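You operate a simulated robot arm through the tools that you are given. There is no shell and no other tool. Be economical: measure what you need, move in short steps, check, and stop when the job is done.

You run a simulated robot arm. Do the job below in one go: nothing can be reset, and whatever is moved stays where it is left.

## Task
Take the film roll on the top of the sample bench and put it away on the upper ledge of the roll stand. Fetch the blue insert from the top of the sample bench and set it on the top of the dry box. Fetch the blue plug from the top of the sample bench and set it on the low shelf of the sample bench. Put the green insert on the top of the sorting bench. Take the red tray from the top of the packing bench and put it on the base film deck top. Put two of the white tubs from the top of the packing bench on the low shelf of the packing bench. Open the packing bench drawer, fetch the yellow nozzle from the top of the packing bench and set it in the inside of the packing bench drawer, then shut the drawer. Put the yellow-rimmed cup in the sink bowl. Put the red-rimmed cup in the sink bowl. Open the reject lid. Do these in any order. Set down upright: film roll, white tub, yellow-rimmed cup, red-rimmed cup.

Only the result counts: the job must be done as asked and must still hold three seconds after the hand-in. Knocking over, shifting, dropping, spilling or breaking anything else fails it. A push-on lid holds only when it is set on centred and level and pressed home; a screw cap is set on level and turned clockwise until tight.

## Robot
A 7-joint arm with a three-finger gripper on a trunk, on a base that drives. Base frame: it is fixed to the floor where the robot stands at the start and does not move with it; the origin is under the middle of the robot, x ahead of it, y to its left, z up; the surface under the hand at the start is at about z = 80. Units: cm, rad, N and s.
Its first joint turns from -2.897 to 2.897 rad. Places, roughly: base film deck top [-190, -830, 80]; blue insert (6x5x2 cm) [100, -10, 80]; blue plug (9x9x6 cm) [80, -20, 80]; film roll [75, 0, 100]; green insert (6x5x2 cm) [70, -80, 80]; inside of the packing bench drawer [-550, -800, 70]; low shelf of the packing bench [-560, -780, 20]; low shelf of the sample bench [80, -20, 20]; packing bench drawer [-540, -800, 70]; red tray (12x10x3 cm) [-580, -710, 80]; red-rimmed cup [-550, -625, 100]; reject lid [-190, -200, 90]; sink bowl inside [-570, -360, 70]; top of the dry box (29x20 cm) [92, -62, 90]; top of the sorting bench [-230, -190, 90]; upper ledge of the roll stand (110x17 cm) [-300, 84, 64]; white tub [-575, -775, 75]; yellow nozzle (3x3x3 cm) [-530, -780, 80]; yellow-rimmed cup [-550, -650, 100]. Payload 2.69 kg.
Tool frame: the origin (TCP) lies between the finger pads and is the grasp point; the fingertips stand 2.9 cm ahead of it; z points along the fingers, y is the line along which they close. The gripper opens to 12 cm. The gripper's body begins 7.8 cm behind the TCP.
Orientation is told as [roll, pitch, yaw] about the base's x, y, z axes, in that order, counted from this pose: with the fingers straight down and closing along the base's y, the tool's x points along the base's -x, its y along +y and its z along -z.

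## Interface
- The arm moves only by the tool drive_tool. Its argument "plan" is a list of rows, each a list of 3 entries, a list of its own where there are three numbers: the shift along the tool's x, y, z in cm, then the turn, a rotation vector about the tool's x, y, z in rad, then the opening, from 0 (shut) to 1 (fully open). In form: [[[tx, ty, tz], [wx, wy, wz], hand], ...]. A call has 1 to 10 rows; each row shifts and turns the commanded pose from where the row before left it, along the tool's axes as they then stand. A row lasts 0.2 s, in which the tool goes at most 5 cm and 0.15 rad; a call with a longer step from one row to the next is refused whole, and so is a gripper value outside its range. A pose out of reach is approached as far as the arm can. The call stops where the force on the tool passes 40 N (or 10 N more than at its start, if that is more) or the arm is blocked; 0.2 s more then pass. Each finger halts on what it meets, pressing with about 34 N; the grip force reading is that of the motor and also rises with nothing between the fingers. The clock runs only during rows and for 0.2 s after the last one: add rows that do not move to give the fingers time. It gives the time, the measured TCP pose, the force on the tool (base axes), the opening and the grip force at its end, in the units of the frame above (readings bear some noise), with the torque about the TCP (base axes, N m) and any sound that the robot's microphone picked up.
- Cameras (640 x 400 px; columns grow to the right, rows downward): "scene" is now at [31.61, 13.95, 133.43]; the picture's right is [-0.60, -0.80, 0.00], its down [-0.48, 0.35, -0.80] and it looks along [0.65, -0.48, -0.59] (base axes); focal length 268 px, centre (320, 200). "wrist" rides on the gripper at [6.3, 0, -10.4] in the tool frame; the picture's right is [0.00, 1.00, 0.00], its down [-0.83, 0.00, -0.56] and it looks along [-0.56, 0.00, 0.83] (tool axes); focal length 275 px, centre (320, 200). There is no depth. A picture from a camera that has moved, and an enlarged one, comes with that camera's place and axes in the base frame and with its lens.
- grab_frame(camera): a new picture of that camera. No time passes.
- move_column(by): slides the trunk up (or, below 0, down) by that many cm; the arm and the scene camera ride with it, the base frame stays. It gives what a move gives, with no picture.
- base_move(legs): drives the robot by 1 to 6 legs, each [ahead, left, turn to the left] in cm, cm and rad, along the robot's own axes; the way and the turn of a leg run together, so that a leg with both is an arc; at most 150 cm and 3.142 rad a leg. The arm and the cameras ride along, it lands a little off, and it stops where it bumps. It gives what a move gives.
- aim_head(pan, tilt): turns the head with the scene camera to pan (to the left, within 2.496 rad either way) and tilt (down, from -0.506 to 1.204), counted from straight ahead of the robot. It gives what a move gives.
- zoom(camera, box): a new picture of the part [left, top, right, bottom] of that camera's present view, enlarged. No time passes.
- job_done(): hands the job in; it is judged then, once.

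Work in short steps. Places have to be worked out from the pictures, the camera data and where the tool is seen: move nearer, look again, correct. Check each grasp and each placing, and mend what went wrong. You have 556 turns and 354 pictures in all, those below and enlarged ones among them. Open the gripper and draw the arm clear of the work before you hand the job in, unless the task says otherwise; then end with one line.

The tools are called after "Request:" as name(argument=value, ...) on one line, values as JSON. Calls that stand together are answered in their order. drive_tool: Moves the arm, as the interface text tells. Its arguments: {"type":"object","properties":{"plan":{"type":"array","items":{"type":"array"}}},"required":["plan"]} The other tools are called the same way: move_column (by) slides the trunk up or down; base_move (legs) drives the base; aim_head (pan, tilt) turns the head that bears the scene camera; grab_frame (camera) takes a picture; zoom (camera, box) takes an enlarged picture of a part of a camera's view; job_done () hands the job in.

At the start:

```text
t: 0.0
eef_pos: [58.54, 1.37, 116.12]
orientation: [0.0, 0.001, 0.0]
ft_force: [-0.2, 0.3, -0.3]
moment: [-0.03, 0.0, 0.01]
gripper_width: 11.98
grasp_force: 0.1
trunk travel left (down, up): [-32.5, 26.1]
robot x, y, heading: [0.07, -0.1, 0.001]
head pan, tilt: [-0.639, 0.635]
```

scene: 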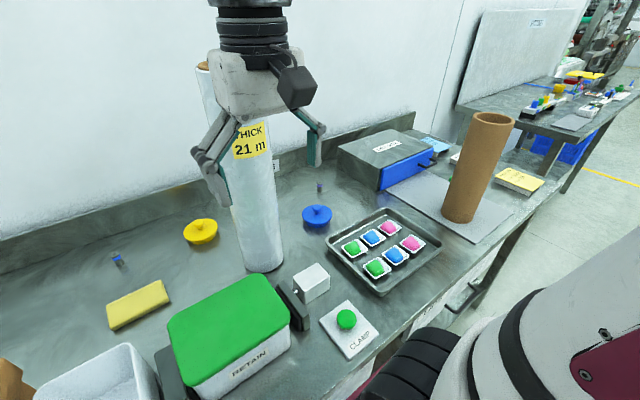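
wrist: 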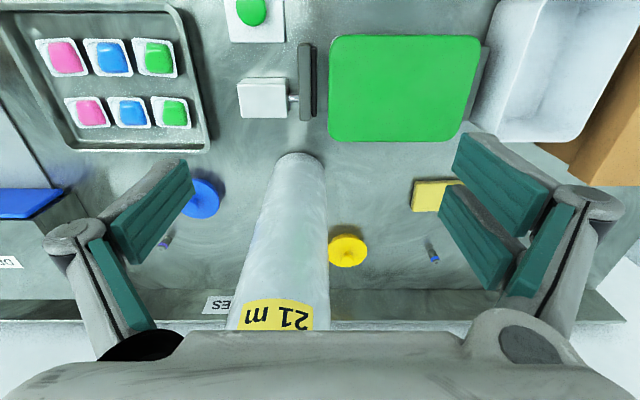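

I'll survey the bench first, looking at regions hidden behind the roll and the brown tube.

Request:
zoom(camera="scene", box=[320, 60, 640, 260])

Request:
zoom(camera="scene", box=[80, 160, 400, 360])

Request:
zoom(camera="wrist", box=[0, 100, 480, 400])

```text
2.00 times, centred on (480, 160) of scene
camera zoom: at [31.61, 13.95, 133.43], right [-0.6, -0.8, 0.0], down [-0.48, 0.35, -0.8], along [0.65, -0.48, -0.59], focal length 537 px, centre (0, 280)
```

zoom: 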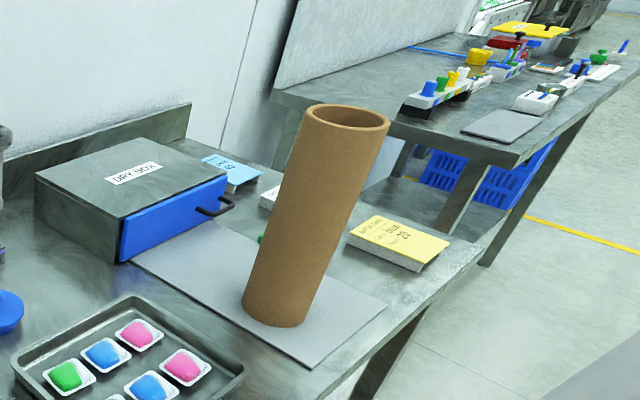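

```text
2.00 times, centred on (240, 260) of scene
camera zoom: at [31.61, 13.95, 133.43], right [-0.6, -0.8, 0.0], down [-0.48, 0.35, -0.8], along [0.65, -0.48, -0.59], focal length 537 px, centre (480, 80)
```

zoom: 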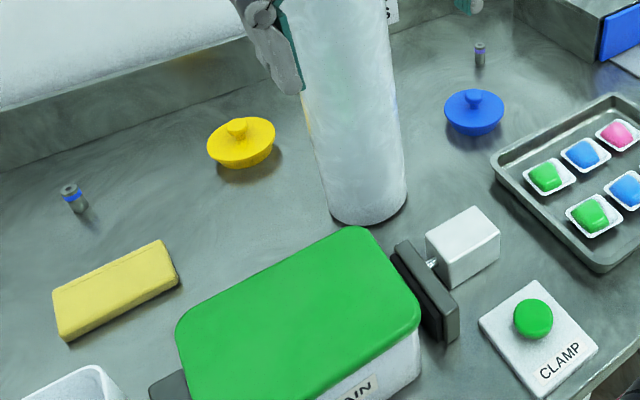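

```text
1.33 times, centred on (240, 250) of wrist
camera zoom: at [52.27, 1.34, 126.61], right [0.0, 1.0, 0.0], down [0.83, 0.0, 0.56], along [0.56, 0.0, -0.83], focal length 367 px, centre (427, 133)
```

zoom: 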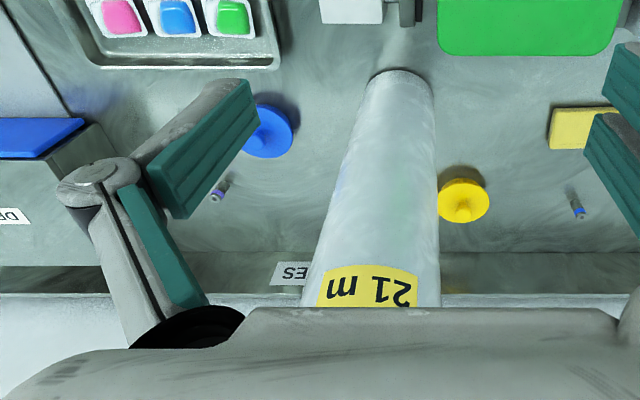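

The roll (about 9–10 cm wide, top near z≈125) stands at about (79,-1). I raise the trunk so that I can go over it with the fingers open.

Request:
move_column(by=22)

Request:
grab_frame(camera="wrist")

Request:
grab_frame(camera="scene")

```text
t: 2.3
eef_pos: [58.65, 1.45, 138.19]
orientation: [-0.001, 0.001, 0.0]
ft_force: [0.0, 0.1, 0.0]
moment: [0.02, 0.01, -0.01]
gripper_width: 12.03
grasp_force: 0.0
trunk travel left (down, up): [-54.5, 4.1]
robot x, y, heading: [-0.11, 0.04, 0.0]
head pan, tilt: [-0.639, 0.635]
```

```text
348 pictures are left
camera wrist: at [52.31, 1.34, 148.58], right [0.0, 1.0, 0.0], down [0.83, 0.0, 0.56], along [0.56, 0.0, -0.83], focal length 275 px, centre (320, 200)
```

wrist: 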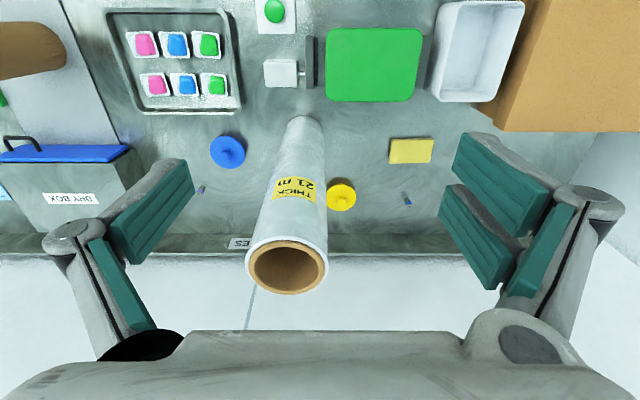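

```text
347 pictures are left
camera scene: at [14.85, 13.95, 155.47], right [-0.6, -0.8, 0.0], down [-0.48, 0.35, -0.8], along [0.65, -0.48, -0.59], focal length 268 px, centre (320, 200)
```

scene: 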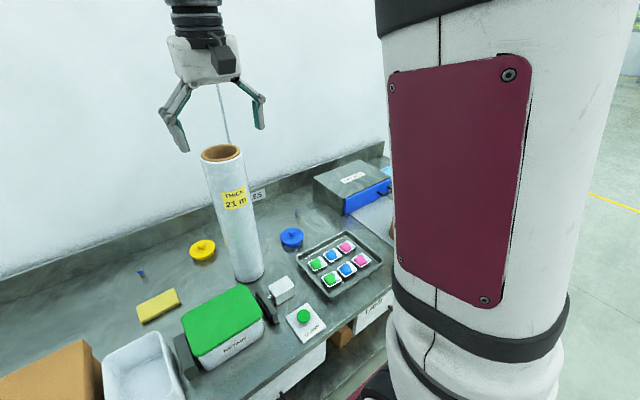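

Roll top centre is about (76,-2.3,126.5), radius ~4.6. I move above it and check with the wrist camera.

Request:
drive_tool(plan=[[[-4.35, -0.94, 0], [0, 0, 0], 1], [[-4.35, -0.94, 0], [0, 0, 0], 1], [[-4.35, -0.94, 0], [0, 0, 0], 1], [[-4.35, -0.94, 0], [0, 0, 0], 1], [[0, 0, 0], [0, 0, 0], 1]])

Request:
grab_frame(camera="wrist")

Request:
grab_frame(camera="scene")

```text
t: 3.5
eef_pos: [76.11, -2.57, 138.3]
orientation: [0.0, 0.002, 0.001]
ft_force: [-0.2, 0.4, -0.1]
moment: [0.0, 0.03, 0.0]
gripper_width: 11.98
grasp_force: 0.0
trunk travel left (down, up): [-54.5, 4.1]
robot x, y, heading: [-0.21, -0.24, 0.002]
head pan, tilt: [-0.639, 0.635]
```

```text
346 pictures are left
camera wrist: at [69.78, -2.54, 148.66], right [0.0, 1.0, 0.0], down [0.83, 0.0, 0.56], along [0.56, 0.0, -0.83], focal length 275 px, centre (320, 200)
```

wrist: 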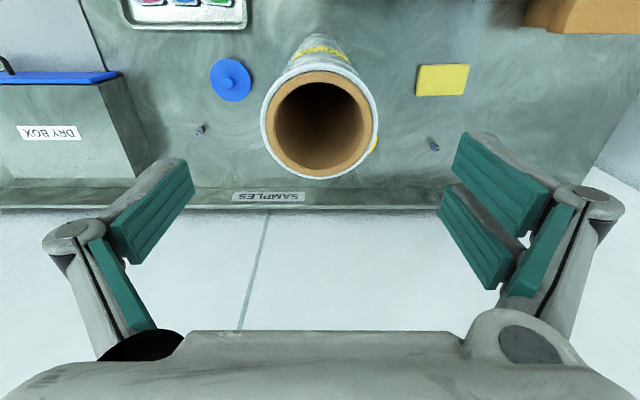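

```text
345 pictures are left
camera scene: at [14.84, 13.95, 155.48], right [-0.6, -0.8, 0.0], down [-0.48, 0.35, -0.8], along [0.65, -0.48, -0.59], focal length 268 px, centre (320, 200)
```

scene: 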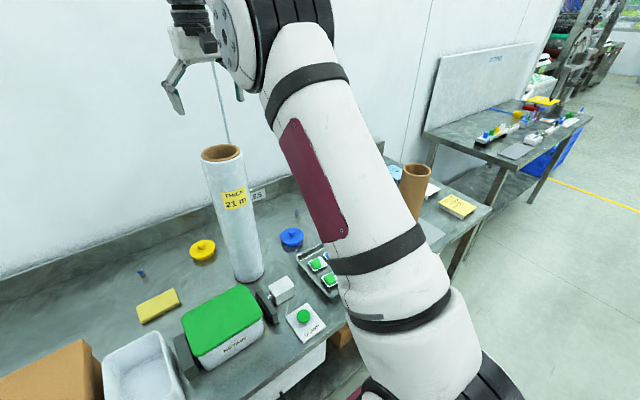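

Roll top is centred at about (77,-2.5), top z≈126.9. I shift 0.9 forward, go down to z≈121.3 (palm at 129) and grip.

Request:
drive_tool(plan=[[[-0.9, 0, 4], [0, 0, 0], 1], [[0, 0, 4], [0, 0, 0], 1], [[0, 0, 4], [0, 0, 0], 1], [[0, 0, 4], [0, 0, 0], 1], [[0, 0, 1], [0, 0, 0], 1], [[0, 0, 0], [0, 0, 0], 0], [[0, 0, 0], [0, 0, 0], 0], [[0, 0, 0], [0, 0, 0], 0]])

Request:
grab_frame(camera="wrist")

```text
t: 5.3
eef_pos: [76.85, -2.46, 121.62]
orientation: [-0.001, -0.008, -0.002]
ft_force: [0.9, -5.5, 31.3]
moment: [-0.33, -0.31, 0.0]
gripper_width: 10.25
grasp_force: 34.5
trunk travel left (down, up): [-54.5, 4.1]
robot x, y, heading: [-0.18, 0.16, 0.002]
head pan, tilt: [-0.639, 0.635]
```

```text
344 pictures are left
camera wrist: at [70.57, -2.52, 131.86], right [0.0, 1.0, 0.0], down [0.83, 0.0, 0.56], along [0.56, 0.0, -0.83], focal length 275 px, centre (320, 200)
```

wrist: 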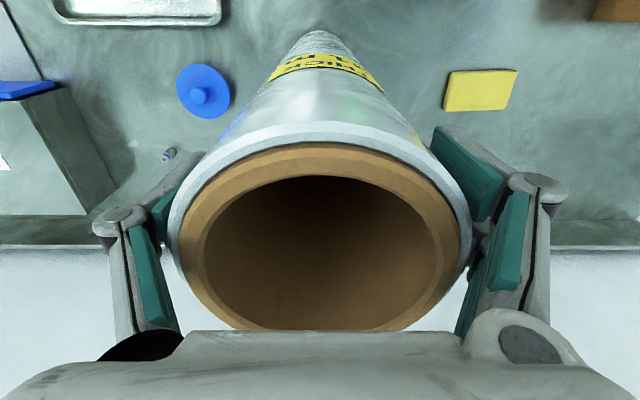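

Gripped at 10.25 cm. Lift a few cm with the arm and check the load.

Request:
drive_tool(plan=[[[0, 0, -2], [0, 0, 0], 0], [[0, 0, -3], [0, 0, 0], 0], [[0, 0, 0], [0, 0, 0], 0], [[0, 0, 0], [0, 0, 0], 0]])

Request:
grab_frame(camera="scene")

```text
t: 6.3
eef_pos: [76.96, -2.53, 126.26]
orientation: [-0.001, 0.001, 0.001]
ft_force: [0.2, -0.2, -15.5]
moment: [0.02, 0.13, -0.02]
gripper_width: 10.2
grasp_force: 34.1
trunk travel left (down, up): [-54.5, 4.1]
robot x, y, heading: [-0.17, -0.13, -0.001]
head pan, tilt: [-0.639, 0.635]
```

```text
343 pictures are left
camera scene: at [14.9, 13.95, 155.47], right [-0.6, -0.8, 0.0], down [-0.48, 0.35, -0.8], along [0.65, -0.48, -0.59], focal length 268 px, centre (320, 200)
```

scene: 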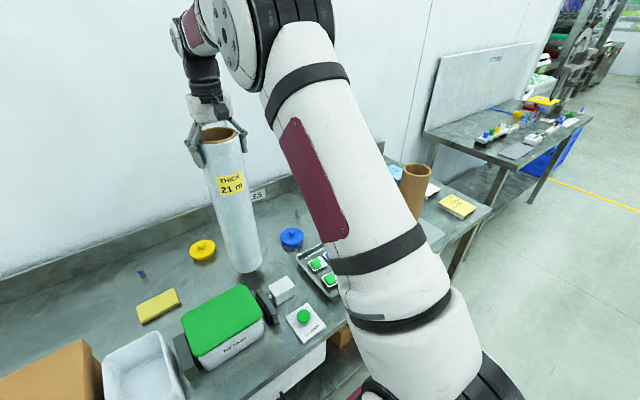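

Held (≈1.6 kg). I lift it well above the other things before backing off.

Request:
drive_tool(plan=[[[0, 0, -4], [0, 0, 0], 0], [[0, 0, -4], [0, 0, 0], 0], [[0, 0, -4], [0, 0, 0], 0], [[0, 0, 0], [0, 0, 0], 0]])

Request:
move_column(by=4)

Request:
aim_head(pan=2.3, tilt=0.3)

Request:
grab_frame(camera="scene")

Request:
grab_frame(camera="wrist")

```text
t: 7.3
eef_pos: [76.98, -2.61, 138.08]
orientation: [-0.001, 0.002, 0.0]
ft_force: [-0.1, 0.0, -14.4]
moment: [-0.02, 0.18, 0.01]
gripper_width: 10.18
grasp_force: 34.2
trunk travel left (down, up): [-54.5, 4.1]
robot x, y, heading: [-0.32, 0.01, 0.002]
head pan, tilt: [-0.639, 0.635]
```

```text
t: 8.2
eef_pos: [74.2, -2.46, 141.84]
orientation: [0.001, 0.004, 0.001]
ft_force: [0.9, -0.3, -16.2]
moment: [0.03, 0.12, -0.02]
gripper_width: 10.16
grasp_force: 33.9
trunk travel left (down, up): [-58.5, 0.1]
robot x, y, heading: [-0.07, -0.06, -0.002]
head pan, tilt: [-0.639, 0.635]
```

```text
t: 10.7
eef_pos: [74.13, -2.35, 142.0]
orientation: [0.0, 0.0, 0.0]
ft_force: [-0.7, -0.3, -15.4]
moment: [0.0, 0.14, 0.05]
gripper_width: 10.19
grasp_force: 34.3
trunk travel left (down, up): [-58.5, 0.1]
robot x, y, heading: [0.12, 0.04, 0.002]
head pan, tilt: [2.3, 0.3]
```

```text
342 pictures are left
camera scene: at [-3.56, 26.11, 162.44], right [0.75, 0.67, 0.0], down [0.2, -0.22, -0.96], along [-0.64, 0.71, -0.3], focal length 268 px, centre (320, 200)
```

scene: 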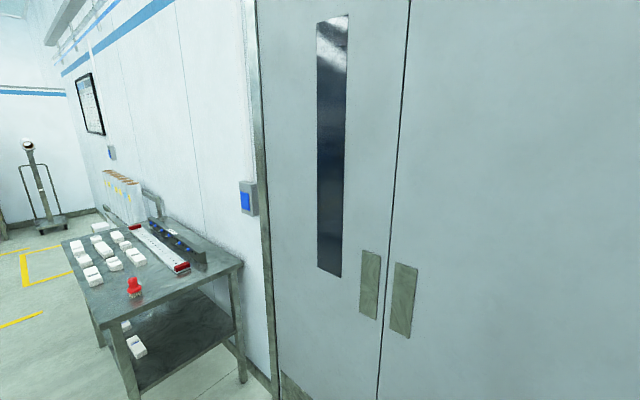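

```text
341 pictures are left
camera wrist: at [67.81, -2.42, 152.45], right [0.0, 1.0, 0.0], down [0.83, 0.0, 0.56], along [0.56, 0.0, -0.83], focal length 275 px, centre (320, 200)
```

wrist: 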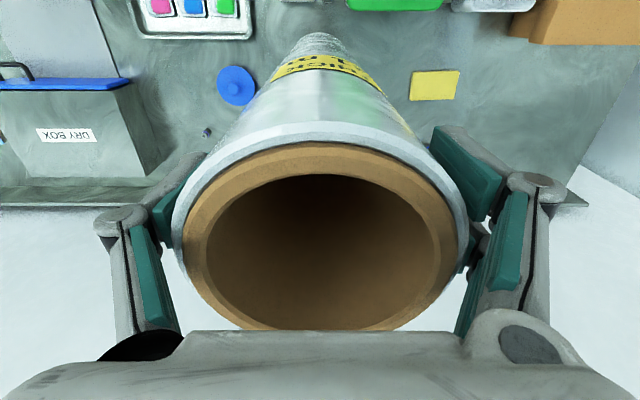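

The roll stand with upright rolls appears in the distance behind-left. I back off 50 cm and look around behind.

Request:
base_move(legs=[[-50, 0, 0]])

Request:
grab_frame(camera="scene")

Request:
aim_head(pan=-2.4, tilt=0.3)

Request:
grab_frame(camera="scene")

```text
t: 13.8
eef_pos: [21.91, -2.2, 142.01]
orientation: [-0.001, 0.0, 0.004]
ft_force: [0.5, 0.3, -15.3]
moment: [-0.01, 0.13, -0.02]
gripper_width: 10.18
grasp_force: 34.1
trunk travel left (down, up): [-58.5, 0.1]
robot x, y, heading: [-52.14, -0.32, 0.008]
head pan, tilt: [2.3, 0.3]
```

```text
340 pictures are left
camera scene: at [-55.77, 25.99, 162.44], right [0.74, 0.67, 0.0], down [0.2, -0.22, -0.96], along [-0.64, 0.71, -0.3], focal length 268 px, centre (320, 200)
```

scene: 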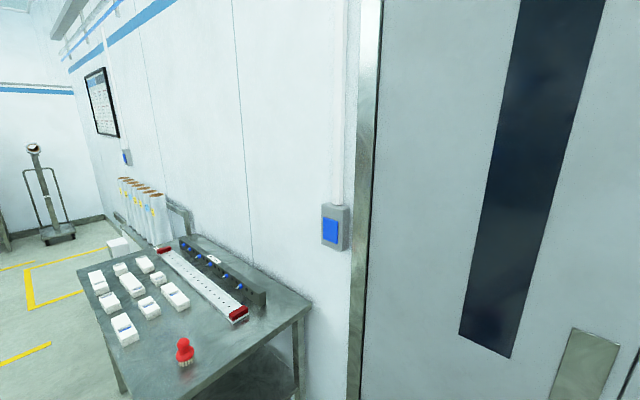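

```text
t: 17.5
eef_pos: [21.99, -2.23, 142.13]
orientation: [-0.001, 0.002, 0.003]
ft_force: [-0.3, 0.1, -15.2]
moment: [0.02, 0.14, -0.01]
gripper_width: 10.16
grasp_force: 34.4
trunk travel left (down, up): [-58.5, 0.1]
robot x, y, heading: [-52.37, -0.13, 0.004]
head pan, tilt: [-2.4, 0.3]
```

```text
339 pictures are left
camera scene: at [-56.39, 12.72, 162.44], right [-0.68, 0.73, 0.0], down [0.22, 0.2, -0.96], along [-0.7, -0.65, -0.3], focal length 268 px, centre (320, 200)
```

scene: 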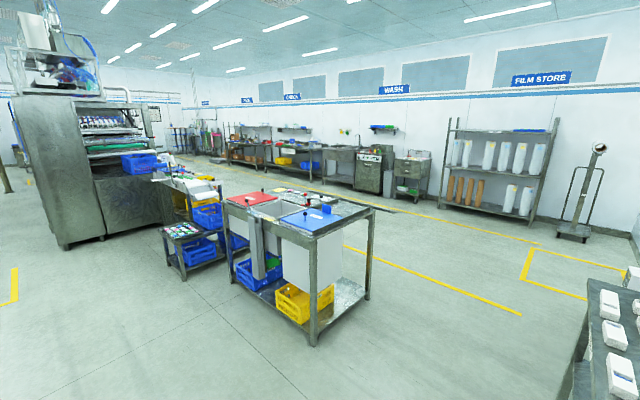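

I see: sorting bench behind-right, roll stand on the left wall near x≈-290, with another table in between. I drive back to about (-305,-35) and turn left to face the stand.

Request:
base_move(legs=[[-130, -17, 0], [-125, -18, 0], [0, 0, 1.571]])

Request:
aim_head(pan=0, tilt=0.6)

Request:
grab_frame(camera="scene")

```text
t: 33.9
eef_pos: [-304.55, 41.22, 142.09]
orientation: [-0.001, 0.003, 1.565]
ft_force: [-0.1, -0.5, -15.8]
moment: [-0.18, -0.01, -0.01]
gripper_width: 10.18
grasp_force: 33.5
trunk travel left (down, up): [-58.5, 0.1]
robot x, y, heading: [-307.26, -33.02, 1.569]
head pan, tilt: [-2.4, 0.3]
```

```text
t: 36.1
eef_pos: [-304.55, 41.09, 141.91]
orientation: [0.002, 0.001, 1.566]
ft_force: [0.5, 0.0, -15.4]
moment: [-0.16, 0.0, -0.01]
gripper_width: 10.15
grasp_force: 34.1
trunk travel left (down, up): [-58.5, 0.1]
robot x, y, heading: [-307.62, -32.79, 1.566]
head pan, tilt: [0.0, 0.6]
```

```text
338 pictures are left
camera scene: at [-326.2, -21.26, 159.69], right [1.0, -0.01, 0.0], down [0.0, -0.57, -0.82], along [0.0, 0.82, -0.57], focal length 268 px, centre (320, 200)
```

scene: 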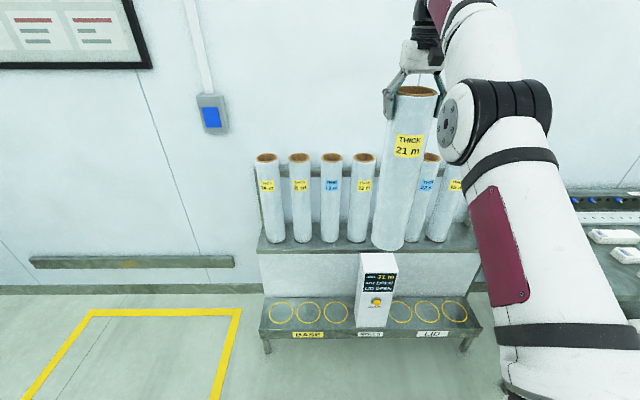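

The held roll blocks the view of what may be the free slot. I zoom there, and also use the wrist camera.

Request:
zoom(camera="scene", box=[240, 130, 500, 292])

Request:
grab_frame(camera="wrist")

```text
2.46 times, centred on (370, 211) of scene
camera zoom: at [-326.2, -21.26, 159.69], right [1.0, -0.01, 0.0], down [0.0, -0.57, -0.82], along [0.0, 0.82, -0.57], focal length 661 px, centre (197, 173)
```

zoom: 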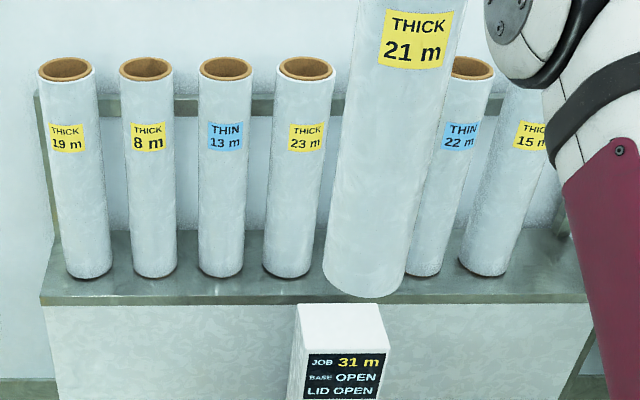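

```text
336 pictures are left
camera wrist: at [-304.58, 34.94, 152.41], right [-1.0, 0.0, 0.0], down [0.0, 0.83, 0.55], along [0.0, 0.55, -0.83], focal length 275 px, centre (320, 200)
```

wrist: 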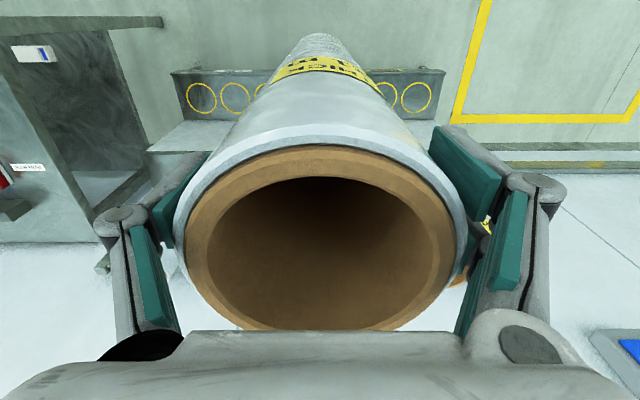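

Slot 5 (between "23 m" and "22 m") is free, at about x≈-293.5, y≈81.5. Rolls tops are near z≈110, so I raise the roll further and yaw 45° so the fingers clear the neighbours.

Request:
drive_tool(plan=[[[0, 0, -4], [0, 0, 0.131], 0], [[0, 0, -4], [0, 0, 0.131], 0], [[0, 0, -4], [0, 0, 0.131], 0], [[0, 0, -3], [0, 0, 0.131], 0], [[0, 0, 0], [0, 0, 0.131], 0], [[0, 0, 0], [0, 0, 0.131], 0], [[0, 0, 0], [0, 0, 0], 0]])

Request:
base_move(legs=[[0, -11, 0]])

Request:
grab_frame(camera="scene")

```text
t: 37.7
eef_pos: [-308.19, 38.02, 147.06]
orientation: [0.0, 0.001, 1.047]
ft_force: [0.7, -0.3, -14.3]
moment: [-0.07, 0.07, -0.02]
gripper_width: 10.16
grasp_force: 34.0
out of reach, approached as far as the arm can: row 1, 2, 3
trunk travel left (down, up): [-58.5, 0.1]
robot x, y, heading: [-307.19, -32.57, 1.568]
head pan, tilt: [0.0, 0.6]
```

```text
t: 38.9
eef_pos: [-297.14, 37.96, 147.14]
orientation: [0.001, 0.001, 1.048]
ft_force: [-0.7, 0.1, -14.5]
moment: [-0.15, 0.15, -0.01]
gripper_width: 10.13
grasp_force: 34.0
trunk travel left (down, up): [-58.5, 0.1]
robot x, y, heading: [-296.65, -32.99, 1.568]
head pan, tilt: [0.0, 0.6]
```

```text
335 pictures are left
camera scene: at [-315.32, -21.33, 159.69], right [1.0, 0.0, 0.0], down [0.0, -0.57, -0.82], along [0.0, 0.82, -0.57], focal length 268 px, centre (320, 200)
```

scene: 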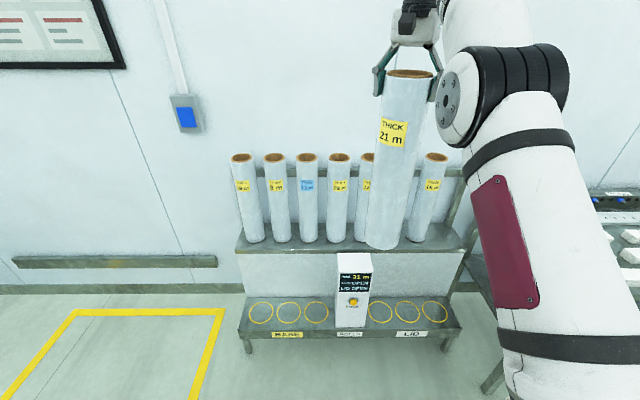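

Now a roll shows in what I thought was the empty slot; I zoom for detail.

Request:
zoom(camera="scene", box=[220, 130, 480, 292])

```text
2.46 times, centred on (350, 211) of scene
camera zoom: at [-315.32, -21.33, 159.69], right [1.0, 0.0, 0.0], down [0.0, -0.57, -0.82], along [0.0, 0.82, -0.57], focal length 661 px, centre (246, 173)
```

zoom: 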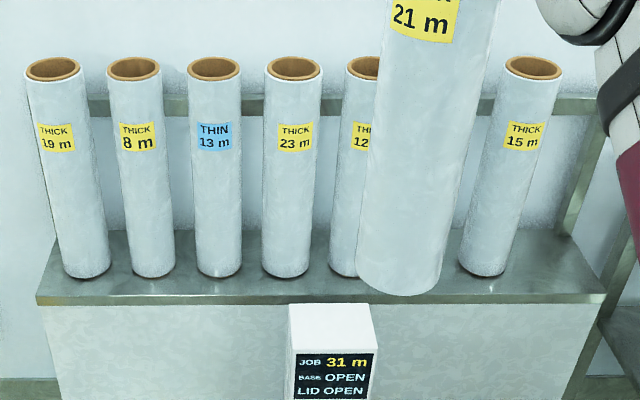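

There are seven rolls; the free place is at the right end (x≈-251). I check the table's nearby edge by panning the head right.

Request:
aim_head(pan=-0.9, tilt=0.9)

Request:
grab_frame(camera="scene")

```text
t: 40.1
eef_pos: [-297.24, 38.03, 147.1]
orientation: [0.0, 0.004, 1.048]
ft_force: [0.4, -0.2, -15.1]
moment: [-0.09, 0.09, 0.01]
gripper_width: 10.13
grasp_force: 34.2
trunk travel left (down, up): [-58.5, 0.1]
robot x, y, heading: [-296.45, -33.43, 1.566]
head pan, tilt: [-0.901, 0.901]
```

```text
333 pictures are left
camera scene: at [-309.41, -25.5, 157.21], right [0.62, -0.79, 0.0], down [-0.62, -0.48, -0.62], along [0.49, 0.38, -0.78], focal length 268 px, centre (320, 200)
```

scene: 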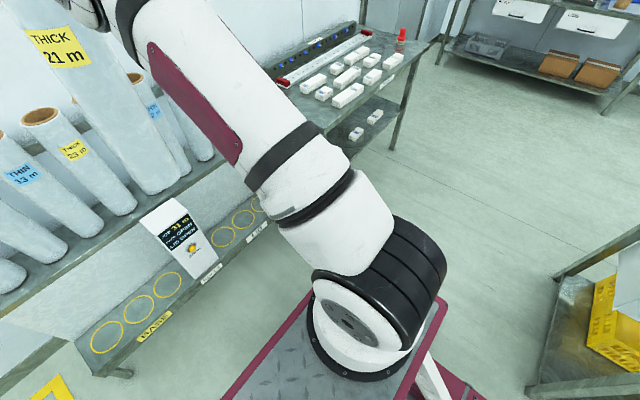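

Table starts right of x≈-235, so I'll stand at about (-287,2) and reach diagonally right. First swing the held roll right and nearer, away from the other rolls.

Request:
drive_tool(plan=[[[-0.2, -4.58, 0], [0, 0, 0], 0], [[-0.2, -4.58, 0], [0, 0, 0], 0], [[-0.2, -4.58, 0], [0, 0, 0], 0], [[-0.2, -4.58, 0], [0, 0, 0], 0], [[-0.2, -4.58, 0], [0, 0, 0], 0], [[-0.2, -4.58, 0], [0, 0, 0], 0], [[-0.2, -4.58, 0], [0, 0, 0], 0], [[-0.2, -4.58, 0], [0, 0, 0], 0], [[-0.2, -4.58, 0], [0, 0, 0], 0]])

Request:
drive_tool(plan=[[[0, 0, 0], [0, 0, 0.15], 0], [[0, 0, 0], [0, 0, 0.15], 0], [[0, 0, 0], [0, 0, 0.15], 0], [[0, 0, 0], [0, 0, 0], 0]])

Request:
grab_frame(camera="scene")

```text
t: 42.1
eef_pos: [-260.53, 18.84, 147.09]
orientation: [-0.001, 0.0, 1.048]
ft_force: [-1.1, 0.0, -14.9]
moment: [-0.13, 0.17, 0.03]
gripper_width: 10.14
grasp_force: 34.6
trunk travel left (down, up): [-58.5, 0.1]
robot x, y, heading: [-296.52, -32.84, 1.566]
head pan, tilt: [-0.901, 0.901]
```

```text
t: 43.1
eef_pos: [-260.63, 18.82, 147.1]
orientation: [0.0, 0.0, 0.597]
ft_force: [0.3, 0.4, -14.3]
moment: [-0.09, 0.11, 0.03]
gripper_width: 10.12
grasp_force: 33.7
trunk travel left (down, up): [-58.5, 0.1]
robot x, y, heading: [-296.58, -32.49, 1.568]
head pan, tilt: [-0.901, 0.901]
```

```text
332 pictures are left
camera scene: at [-309.37, -25.52, 157.22], right [0.62, -0.79, 0.0], down [-0.62, -0.48, -0.62], along [0.49, 0.38, -0.78], focal length 268 px, centre (320, 200)
```

scene: 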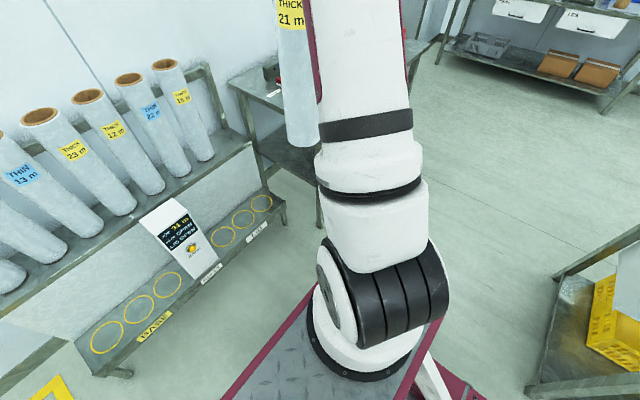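

Free slot confirmed, with clear space to the table. Drive ahead 35 and right 9.6.

Request:
base_move(legs=[[35, -9.6, 0]])

Request:
grab_frame(camera="scene")

```text
t: 45.4
eef_pos: [-250.36, 53.8, 147.05]
orientation: [-0.002, 0.002, 0.591]
ft_force: [-1.3, 0.1, -14.8]
moment: [-0.12, 0.13, -0.02]
gripper_width: 10.14
grasp_force: 33.7
trunk travel left (down, up): [-58.5, 0.1]
robot x, y, heading: [-286.57, 1.89, 1.562]
head pan, tilt: [-0.901, 0.901]
```

```text
331 pictures are left
camera scene: at [-299.42, 9.61, 157.22], right [0.61, -0.79, 0.0], down [-0.62, -0.48, -0.62], along [0.49, 0.38, -0.78], focal length 268 px, centre (320, 200)
```

scene: 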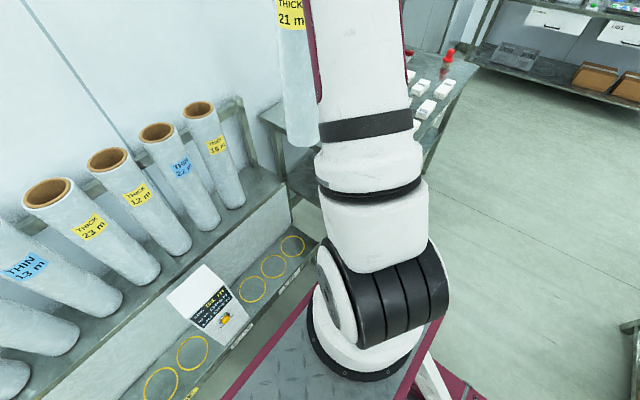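

I zoom to measure the slot accurately.

Request:
zoom(camera="scene", box=[150, 90, 342, 210])

```text
3.33 times, centred on (246, 150) of scene
camera zoom: at [-299.42, 9.61, 157.22], right [0.61, -0.79, 0.0], down [-0.62, -0.48, -0.62], along [0.49, 0.38, -0.78], focal length 895 px, centre (567, 367)
```

zoom: 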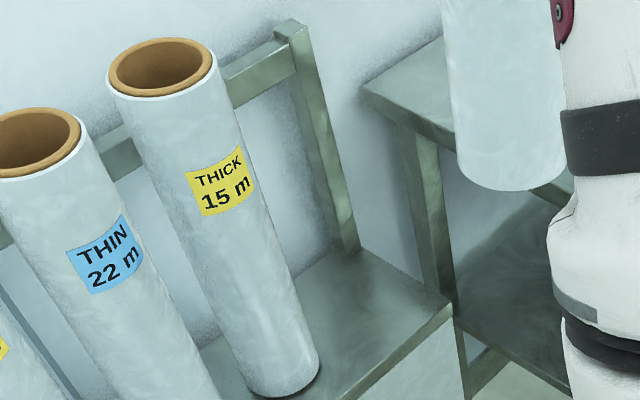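

Ledge spans y≈75.5–92.5, right end x≈-241.3; target centre (-250.5, 84). Lower the trunk by 33 in front of the ledge.

Request:
move_column(by=-33)

Request:
grab_frame(camera="scene")

```text
t: 48.6
eef_pos: [-250.27, 53.68, 113.98]
orientation: [-0.001, 0.002, 0.592]
ft_force: [0.4, 0.4, -15.2]
moment: [-0.08, 0.13, 0.02]
gripper_width: 10.14
grasp_force: 34.3
trunk travel left (down, up): [-25.5, 33.1]
robot x, y, heading: [-286.63, 1.86, 1.561]
head pan, tilt: [-0.901, 0.901]
```

```text
329 pictures are left
camera scene: at [-299.17, 34.27, 124.3], right [0.61, -0.79, 0.0], down [-0.62, -0.48, -0.62], along [0.49, 0.38, -0.78], focal length 268 px, centre (320, 200)
```

scene: 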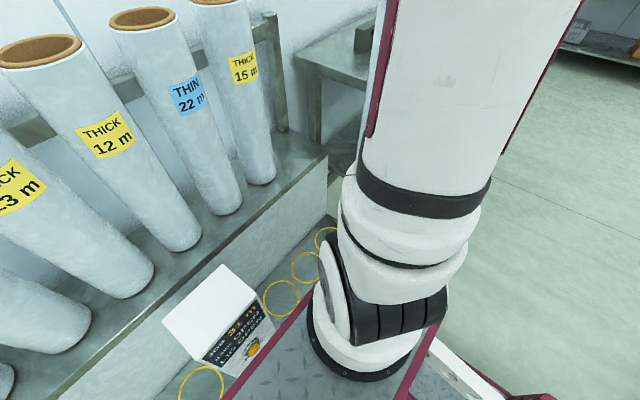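

Bottom now at about z 72. Move forward 30 cm over the slot, in line.

Request:
drive_tool(plan=[[[-2.41, 3.59, 0], [0, 0, 0], 0], [[-2.41, 3.59, 0], [0, 0, 0], 0], [[-2.41, 3.59, 0], [0, 0, 0], 0], [[-2.41, 3.59, 0], [0, 0, 0], 0], [[-2.41, 3.59, 0], [0, 0, 0], 0], [[-2.41, 3.59, 0], [0, 0, 0], 0], [[-2.41, 3.59, 0], [0, 0, 0], 0], [[0, 0, 0], [0, 0, 0], 0]])

Request:
aim_head(pan=-0.6, tilt=0.5)

Request:
grab_frame(camera="scene")

Request:
grab_frame(camera="wrist")

```text
t: 50.4
eef_pos: [-250.27, 83.83, 114.03]
orientation: [-0.002, 0.003, 0.587]
ft_force: [-0.3, -0.1, -15.4]
moment: [-0.13, 0.1, 0.0]
gripper_width: 10.14
grasp_force: 34.0
trunk travel left (down, up): [-25.5, 33.1]
robot x, y, heading: [-286.75, 2.16, 1.563]
head pan, tilt: [-0.901, 0.901]
```

```text
t: 51.3
eef_pos: [-250.21, 83.87, 114.21]
orientation: [-0.002, 0.002, 0.592]
ft_force: [0.4, -0.4, -14.7]
moment: [-0.08, 0.14, 0.0]
gripper_width: 10.14
grasp_force: 34.2
trunk travel left (down, up): [-25.5, 33.1]
robot x, y, heading: [-286.49, 2.09, 1.563]
head pan, tilt: [-0.6, 0.499]
```

```text
328 pictures are left
camera scene: at [-299.91, 37.12, 127.67], right [0.82, -0.57, 0.0], down [-0.28, -0.39, -0.88], along [0.5, 0.72, -0.48], focal length 268 px, centre (320, 200)
```

scene: 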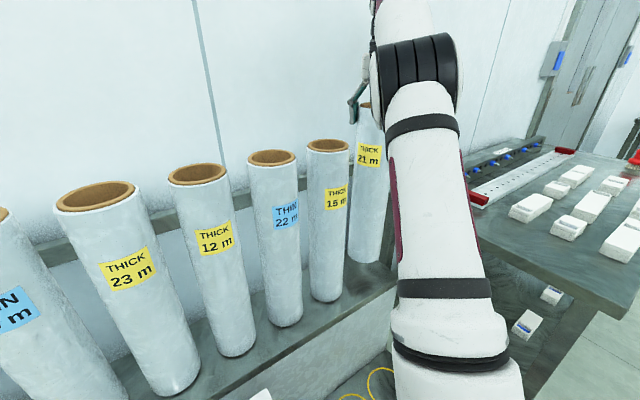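

```text
327 pictures are left
camera wrist: at [-255.44, 80.33, 124.46], right [-0.56, 0.83, 0.0], down [0.69, 0.47, 0.55], along [0.46, 0.31, -0.83], focal length 275 px, centre (320, 200)
```

wrist: 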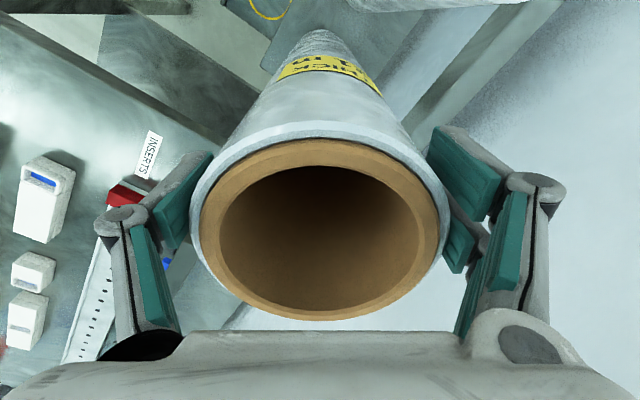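

The roll looks properly over the slot (it has slid slightly in the grip). Lower gently until contact.

Request:
drive_tool(plan=[[[0, 0, 2.5], [0, 0, 0], 0], [[0, 0, 1.5], [0, 0, 0], 0], [[0, 0, 0.5], [0, 0, 0], 0], [[0, 0, 0.5], [0, 0, 0], 0]])

Request:
grab_frame(camera="scene")

```text
t: 52.3
eef_pos: [-250.41, 83.94, 109.07]
orientation: [0.0, 0.002, 0.591]
ft_force: [-0.7, 0.0, -15.5]
moment: [-0.08, 0.09, 0.0]
gripper_width: 10.14
grasp_force: 34.3
trunk travel left (down, up): [-25.5, 33.1]
robot x, y, heading: [-286.82, 2.03, 1.556]
head pan, tilt: [-0.6, 0.499]
```

```text
326 pictures are left
camera scene: at [-299.92, 37.12, 127.67], right [0.82, -0.57, 0.0], down [-0.27, -0.39, -0.88], along [0.5, 0.72, -0.48], focal length 268 px, centre (320, 200)
```

scene: 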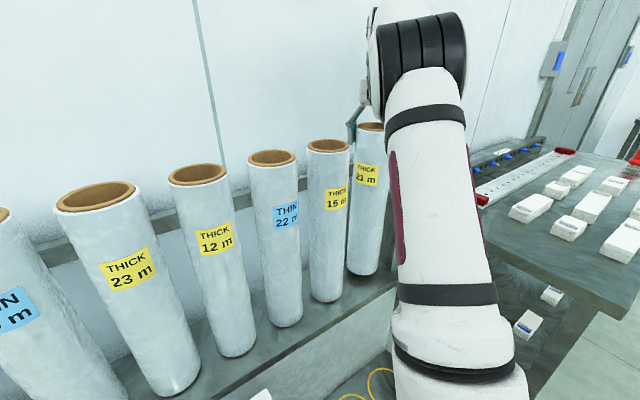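

No contact yet; continue in 0.3 cm steps.

Request:
drive_tool(plan=[[[0, 0, 0.4], [0, 0, 0], 0], [[0, 0, 0.4], [0, 0, 0], 0], [[0, 0, 0.3], [0, 0, 0], 0], [[0, 0, 0.3], [0, 0, 0], 0], [[0, 0, 0], [0, 0, 0], 0]])

```text
t: 53.5
eef_pos: [-250.35, 84.03, 107.62]
orientation: [-0.002, 0.001, 0.591]
ft_force: [0.1, -0.8, -15.1]
moment: [-0.11, 0.14, 0.02]
gripper_width: 10.16
grasp_force: 34.3
trunk travel left (down, up): [-25.5, 33.1]
robot x, y, heading: [-286.74, 2.1, 1.559]
head pan, tilt: [-0.6, 0.499]
```

Still hanging freely; continue.

Request:
drive_tool(plan=[[[0, 0, 0.3], [0, 0, 0], 0], [[0, 0, 0.3], [0, 0, 0], 0], [[0, 0, 0.3], [0, 0, 0], 0], [[0, 0, 0.3], [0, 0, 0], 0], [[0, 0, 0], [0, 0, 0], 0]])

Request:
grab_frame(camera="scene")

```text
t: 54.7
eef_pos: [-250.48, 83.97, 106.58]
orientation: [-0.001, -0.002, 0.591]
ft_force: [-4.9, -0.9, 18.9]
moment: [0.16, -0.14, -0.06]
gripper_width: 10.17
grasp_force: 34.3
trunk travel left (down, up): [-25.5, 33.1]
robot x, y, heading: [-286.62, 2.3, 1.561]
head pan, tilt: [-0.6, 0.499]
```

```text
325 pictures are left
camera scene: at [-299.99, 37.0, 127.71], right [0.82, -0.57, 0.0], down [-0.27, -0.39, -0.88], along [0.5, 0.72, -0.48], focal length 268 px, centre (320, 200)
```

scene: 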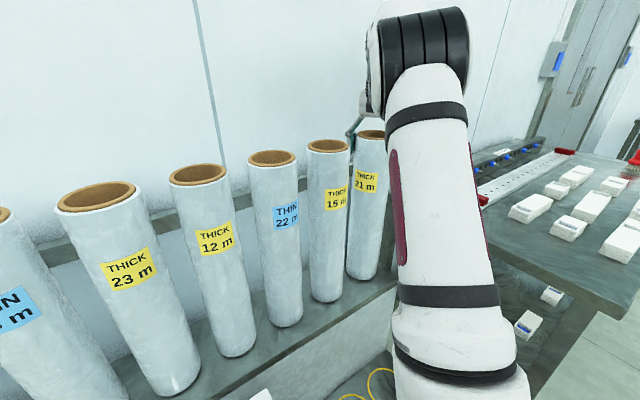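

Contact made: the roll stands on the ledge. Ease up slightly, open, and look.

Request:
drive_tool(plan=[[[0, 0, -0.2], [0, 0, 0], 0], [[0, 0, 0], [0, 0, 0], 0.9], [[0, 0, 0], [0, 0, 0], 0.97], [[0, 0, 0], [0, 0, 0], 1], [[0, 0, 0], [0, 0, 0], 1]])

Request:
grab_frame(camera="wrist")

```text
t: 55.9
eef_pos: [-250.34, 84.04, 106.59]
orientation: [0.0, 0.001, 0.591]
ft_force: [-0.6, -0.1, 0.5]
moment: [0.02, 0.02, -0.01]
gripper_width: 12.0
grasp_force: 0.0
trunk travel left (down, up): [-25.5, 33.1]
robot x, y, heading: [-286.32, 2.08, 1.568]
head pan, tilt: [-0.6, 0.499]
```

```text
324 pictures are left
camera wrist: at [-255.57, 80.42, 116.99], right [-0.56, 0.83, 0.0], down [0.69, 0.47, 0.56], along [0.46, 0.31, -0.83], focal length 275 px, centre (320, 200)
```

wrist: 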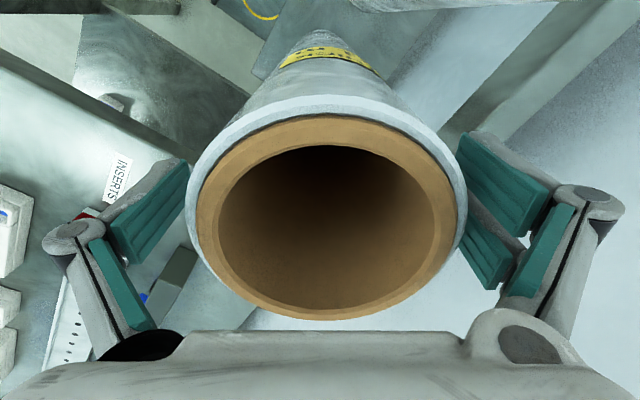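

Roll stands free. Raise straight up.

Request:
drive_tool(plan=[[[0, 0, -1], [0, 0, 0], 1], [[0, 0, -2], [0, 0, 0], 1], [[0, 0, -3], [0, 0, 0], 1], [[0, 0, -4], [0, 0, 0], 1], [[0, 0, -4], [0, 0, 0], 1], [[0, 0, 0], [0, 0, 0], 1]])

Request:
grab_frame(camera="scene")

Request:
grab_frame(camera="wrist")

```text
t: 57.3
eef_pos: [-250.69, 83.51, 117.14]
orientation: [0.001, 0.0, 0.59]
ft_force: [0.1, -1.1, 0.7]
moment: [0.01, -0.01, 0.01]
gripper_width: 12.03
grasp_force: 0.0
out of reach, approached as far as the arm can: row 5
trunk travel left (down, up): [-25.5, 33.1]
robot x, y, heading: [-286.54, 1.8, 1.56]
head pan, tilt: [-0.6, 0.499]
```

```text
323 pictures are left
camera scene: at [-299.93, 37.07, 127.69], right [0.82, -0.57, 0.0], down [-0.27, -0.39, -0.88], along [0.5, 0.72, -0.48], focal length 268 px, centre (320, 200)
```

scene: 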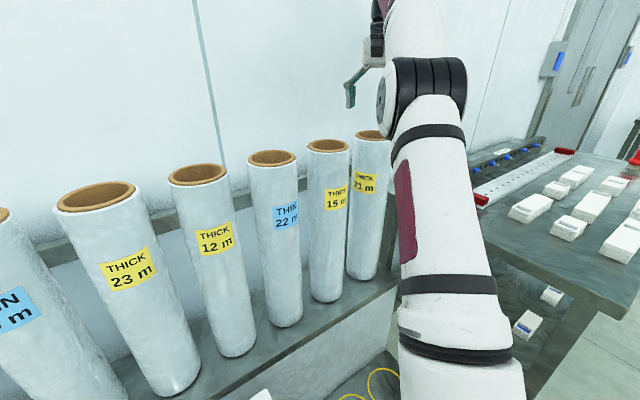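

```text
322 pictures are left
camera wrist: at [-255.99, 79.92, 127.52], right [-0.56, 0.83, 0.0], down [0.69, 0.47, 0.56], along [0.46, 0.31, -0.83], focal length 275 px, centre (320, 200)
```

wrist: 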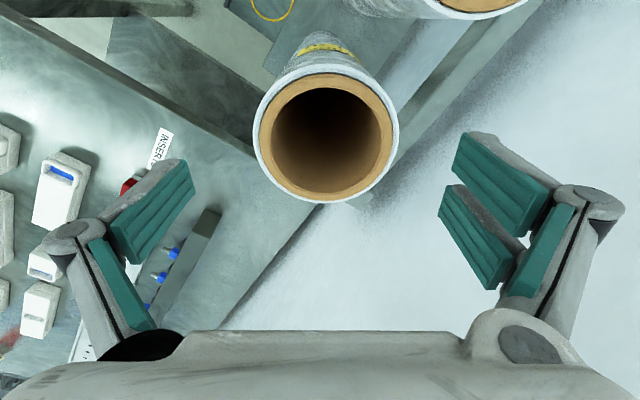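

The roll stands upright. Raise the trunk, back off, turn and return to the sample bench.

Request:
move_column(by=20)

Request:
base_move(legs=[[-40, 0, 0], [0, 0, -1.571]])

Request:
grab_frame(camera="scene")

```text
t: 59.5
eef_pos: [-250.87, 73.13, 136.84]
orientation: [0.0, -0.003, 0.592]
ft_force: [0.7, 0.4, 0.0]
moment: [0.0, -0.01, 0.0]
gripper_width: 11.99
grasp_force: 0.0
trunk travel left (down, up): [-45.5, 13.1]
robot x, y, heading: [-286.34, 2.5, 1.563]
head pan, tilt: [-0.6, 0.499]
```

```text
t: 65.8
eef_pos: [-216.48, -74.08, 137.01]
orientation: [-0.001, -0.003, -0.992]
ft_force: [-0.5, -0.9, -0.1]
moment: [-0.03, 0.01, 0.01]
gripper_width: 12.01
grasp_force: 0.1
trunk travel left (down, up): [-45.5, 13.1]
robot x, y, heading: [-286.66, -37.43, -0.022]
head pan, tilt: [-0.6, 0.499]
```

```text
321 pictures are left
camera scene: at [-262.54, -24.17, 147.63], right [-0.58, -0.81, 0.0], down [-0.39, 0.28, -0.88], along [0.71, -0.51, -0.48], focal length 268 px, centre (320, 200)
```

scene: 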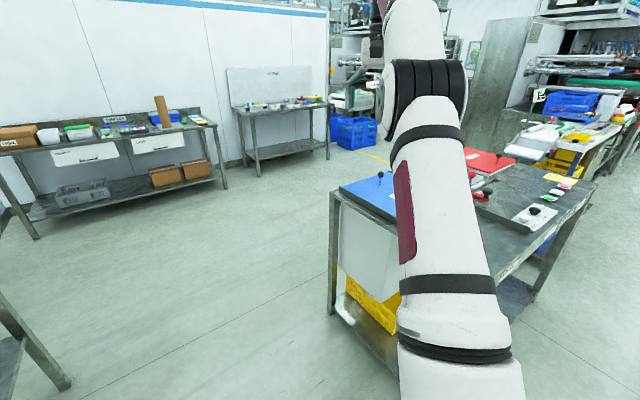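

Bring the arm to the front with yaw ~0 before driving to the sample bench.

Request:
drive_tool(plan=[[[4.21, 2.0, 0], [0, 0, 0], 1], [[4.21, 2.0, 0], [0, 0, 0], 1], [[4.21, 2.0, 0], [0, 0, 0], 1], [[4.21, 2.0, 0], [0, 0, 0], 1], [[4.21, 2.0, 0], [0, 0, 0], 1], [[4.21, 2.0, 0], [0, 0, 0], 1], [[4.21, 2.0, 0], [0, 0, 0], 1], [[4.21, 2.0, 0], [0, 0, 0], 1]])

Request:
drive_tool(plan=[[[0, 0, 0], [0, 0, -0.14], 1], [[0, 0, 0], [0, 0, -0.14], 1], [[0, 0, 0], [0, 0, -0.14], 1], [[0, 0, 0], [0, 0, -0.14], 1], [[0, 0, 0], [0, 0, -0.14], 1], [[0, 0, 0], [0, 0, -0.14], 1], [[0, 0, 0], [0, 0, -0.14], 1], [[0, 0, 0], [0, 0, 0], 1]])

Request:
base_move(legs=[[145, 22, 0.022], [127, 16, 0]])

Request:
grab_frame(camera="scene")

Request:
grab_frame(camera="wrist")

```text
t: 67.6
eef_pos: [-221.64, -37.23, 137.0]
orientation: [0.001, -0.005, -0.991]
ft_force: [0.6, -0.4, -0.2]
moment: [0.09, 0.0, -0.01]
gripper_width: 12.0
grasp_force: 0.1
trunk travel left (down, up): [-45.5, 13.1]
robot x, y, heading: [-287.09, -37.68, -0.02]
head pan, tilt: [-0.6, 0.499]
```

```text
t: 69.4
eef_pos: [-221.52, -37.07, 136.84]
orientation: [-0.002, -0.003, -0.008]
ft_force: [-0.4, 0.0, -0.6]
moment: [-0.01, -0.03, 0.0]
gripper_width: 11.99
grasp_force: 0.1
trunk travel left (down, up): [-45.5, 13.1]
robot x, y, heading: [-287.01, -37.55, -0.02]
head pan, tilt: [-0.6, 0.499]
```

```text
t: 82.8
eef_pos: [50.82, 4.5, 136.7]
orientation: [0.001, -0.003, 0.035]
ft_force: [0.2, -0.4, 0.0]
moment: [0.01, 0.03, 0.0]
gripper_width: 12.01
grasp_force: 0.0
trunk travel left (down, up): [-45.5, 13.1]
robot x, y, heading: [-14.55, 1.24, 0.026]
head pan, tilt: [-0.6, 0.499]
```

```text
320 pictures are left
camera scene: at [9.21, 15.62, 147.63], right [-0.55, -0.84, 0.0], down [-0.4, 0.26, -0.88], along [0.74, -0.48, -0.48], focal length 268 px, centre (320, 200)
```

scene: 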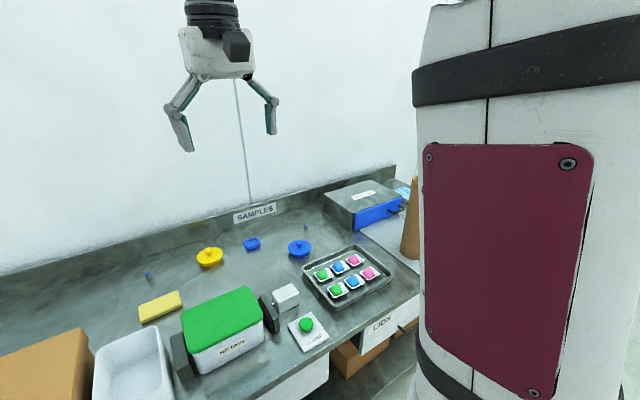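

```text
319 pictures are left
camera wrist: at [44.43, 4.3, 147.22], right [-0.04, 1.0, 0.0], down [0.83, 0.03, 0.56], along [0.56, 0.02, -0.83], focal length 275 px, centre (320, 200)
```

wrist: 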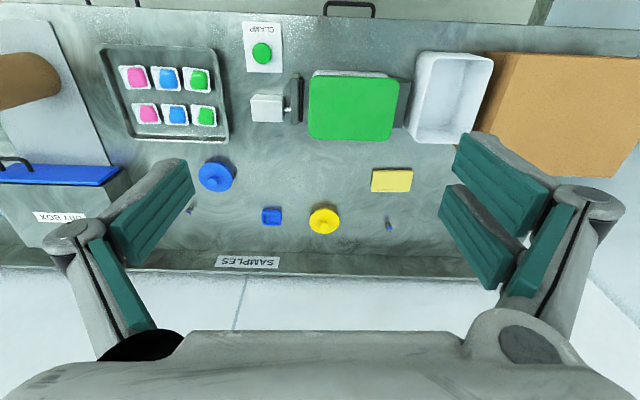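

The blue insert is now visible at about (95,-8.6). I drive ahead to the bench and straighten, then look again.

Request:
base_move(legs=[[14, -1, -0.026]])

Request:
move_column(by=-13)

Request:
grab_frame(camera="wrist")

```text
t: 84.1
eef_pos: [64.85, 1.87, 136.84]
orientation: [0.0, -0.003, 0.008]
ft_force: [-0.6, 0.6, 0.4]
moment: [0.02, -0.02, -0.01]
gripper_width: 12.0
grasp_force: 0.2
trunk travel left (down, up): [-45.5, 13.1]
robot x, y, heading: [-0.63, -0.07, 0.003]
head pan, tilt: [-0.6, 0.499]
```

```text
t: 85.7
eef_pos: [64.85, 1.84, 123.96]
orientation: [-0.002, 0.0, 0.007]
ft_force: [0.4, -0.6, -0.8]
moment: [0.0, 0.03, -0.02]
gripper_width: 12.02
grasp_force: 0.0
trunk travel left (down, up): [-32.5, 26.1]
robot x, y, heading: [-0.46, 0.27, -0.005]
head pan, tilt: [-0.6, 0.499]
```

```text
318 pictures are left
camera wrist: at [58.55, 1.82, 134.23], right [-0.01, 1.0, 0.0], down [0.83, 0.01, 0.56], along [0.56, 0.01, -0.83], focal length 275 px, centre (320, 200)
```

wrist: 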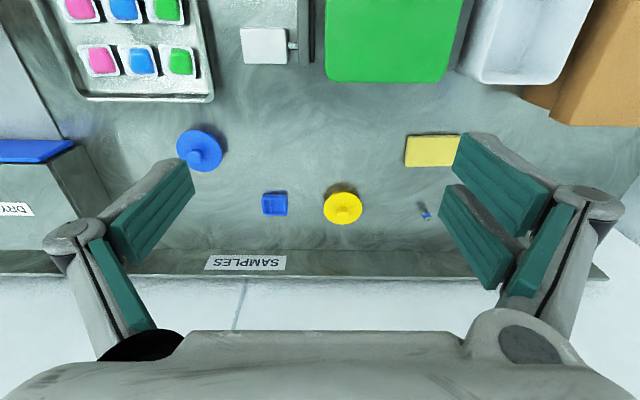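

Insert at (95,-8). Move above it with hand partly open (9 cm).

Request:
drive_tool(plan=[[[-4.3, -1.4, 3], [0, 0, 0], 0.75], [[-4.3, -1.4, 3], [0, 0, 0], 0.75], [[-4.3, -1.4, 3], [0, 0, 0], 0.75], [[-4.3, -1.4, 3], [0, 0, 0], 0.75], [[-4.3, -1.4, 3], [0, 0, 0], 0.75], [[-4.3, -1.4, 3], [0, 0, 0], 0.75], [[-4.3, -1.4, 3], [0, 0, 0], 0.75], [[0, 0, 0], [0, 0, 0], 0.75]])

Request:
grab_frame(camera="wrist")

```text
refused: row 1 steps farther than a row can; nothing moved
```

```text
317 pictures are left
camera wrist: at [58.55, 1.82, 134.23], right [-0.01, 1.0, 0.0], down [0.83, 0.01, 0.56], along [0.56, 0.01, -0.83], focal length 275 px, centre (320, 200)
```

wrist: 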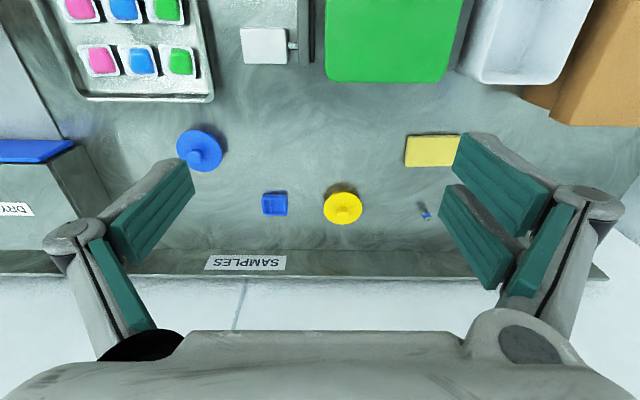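

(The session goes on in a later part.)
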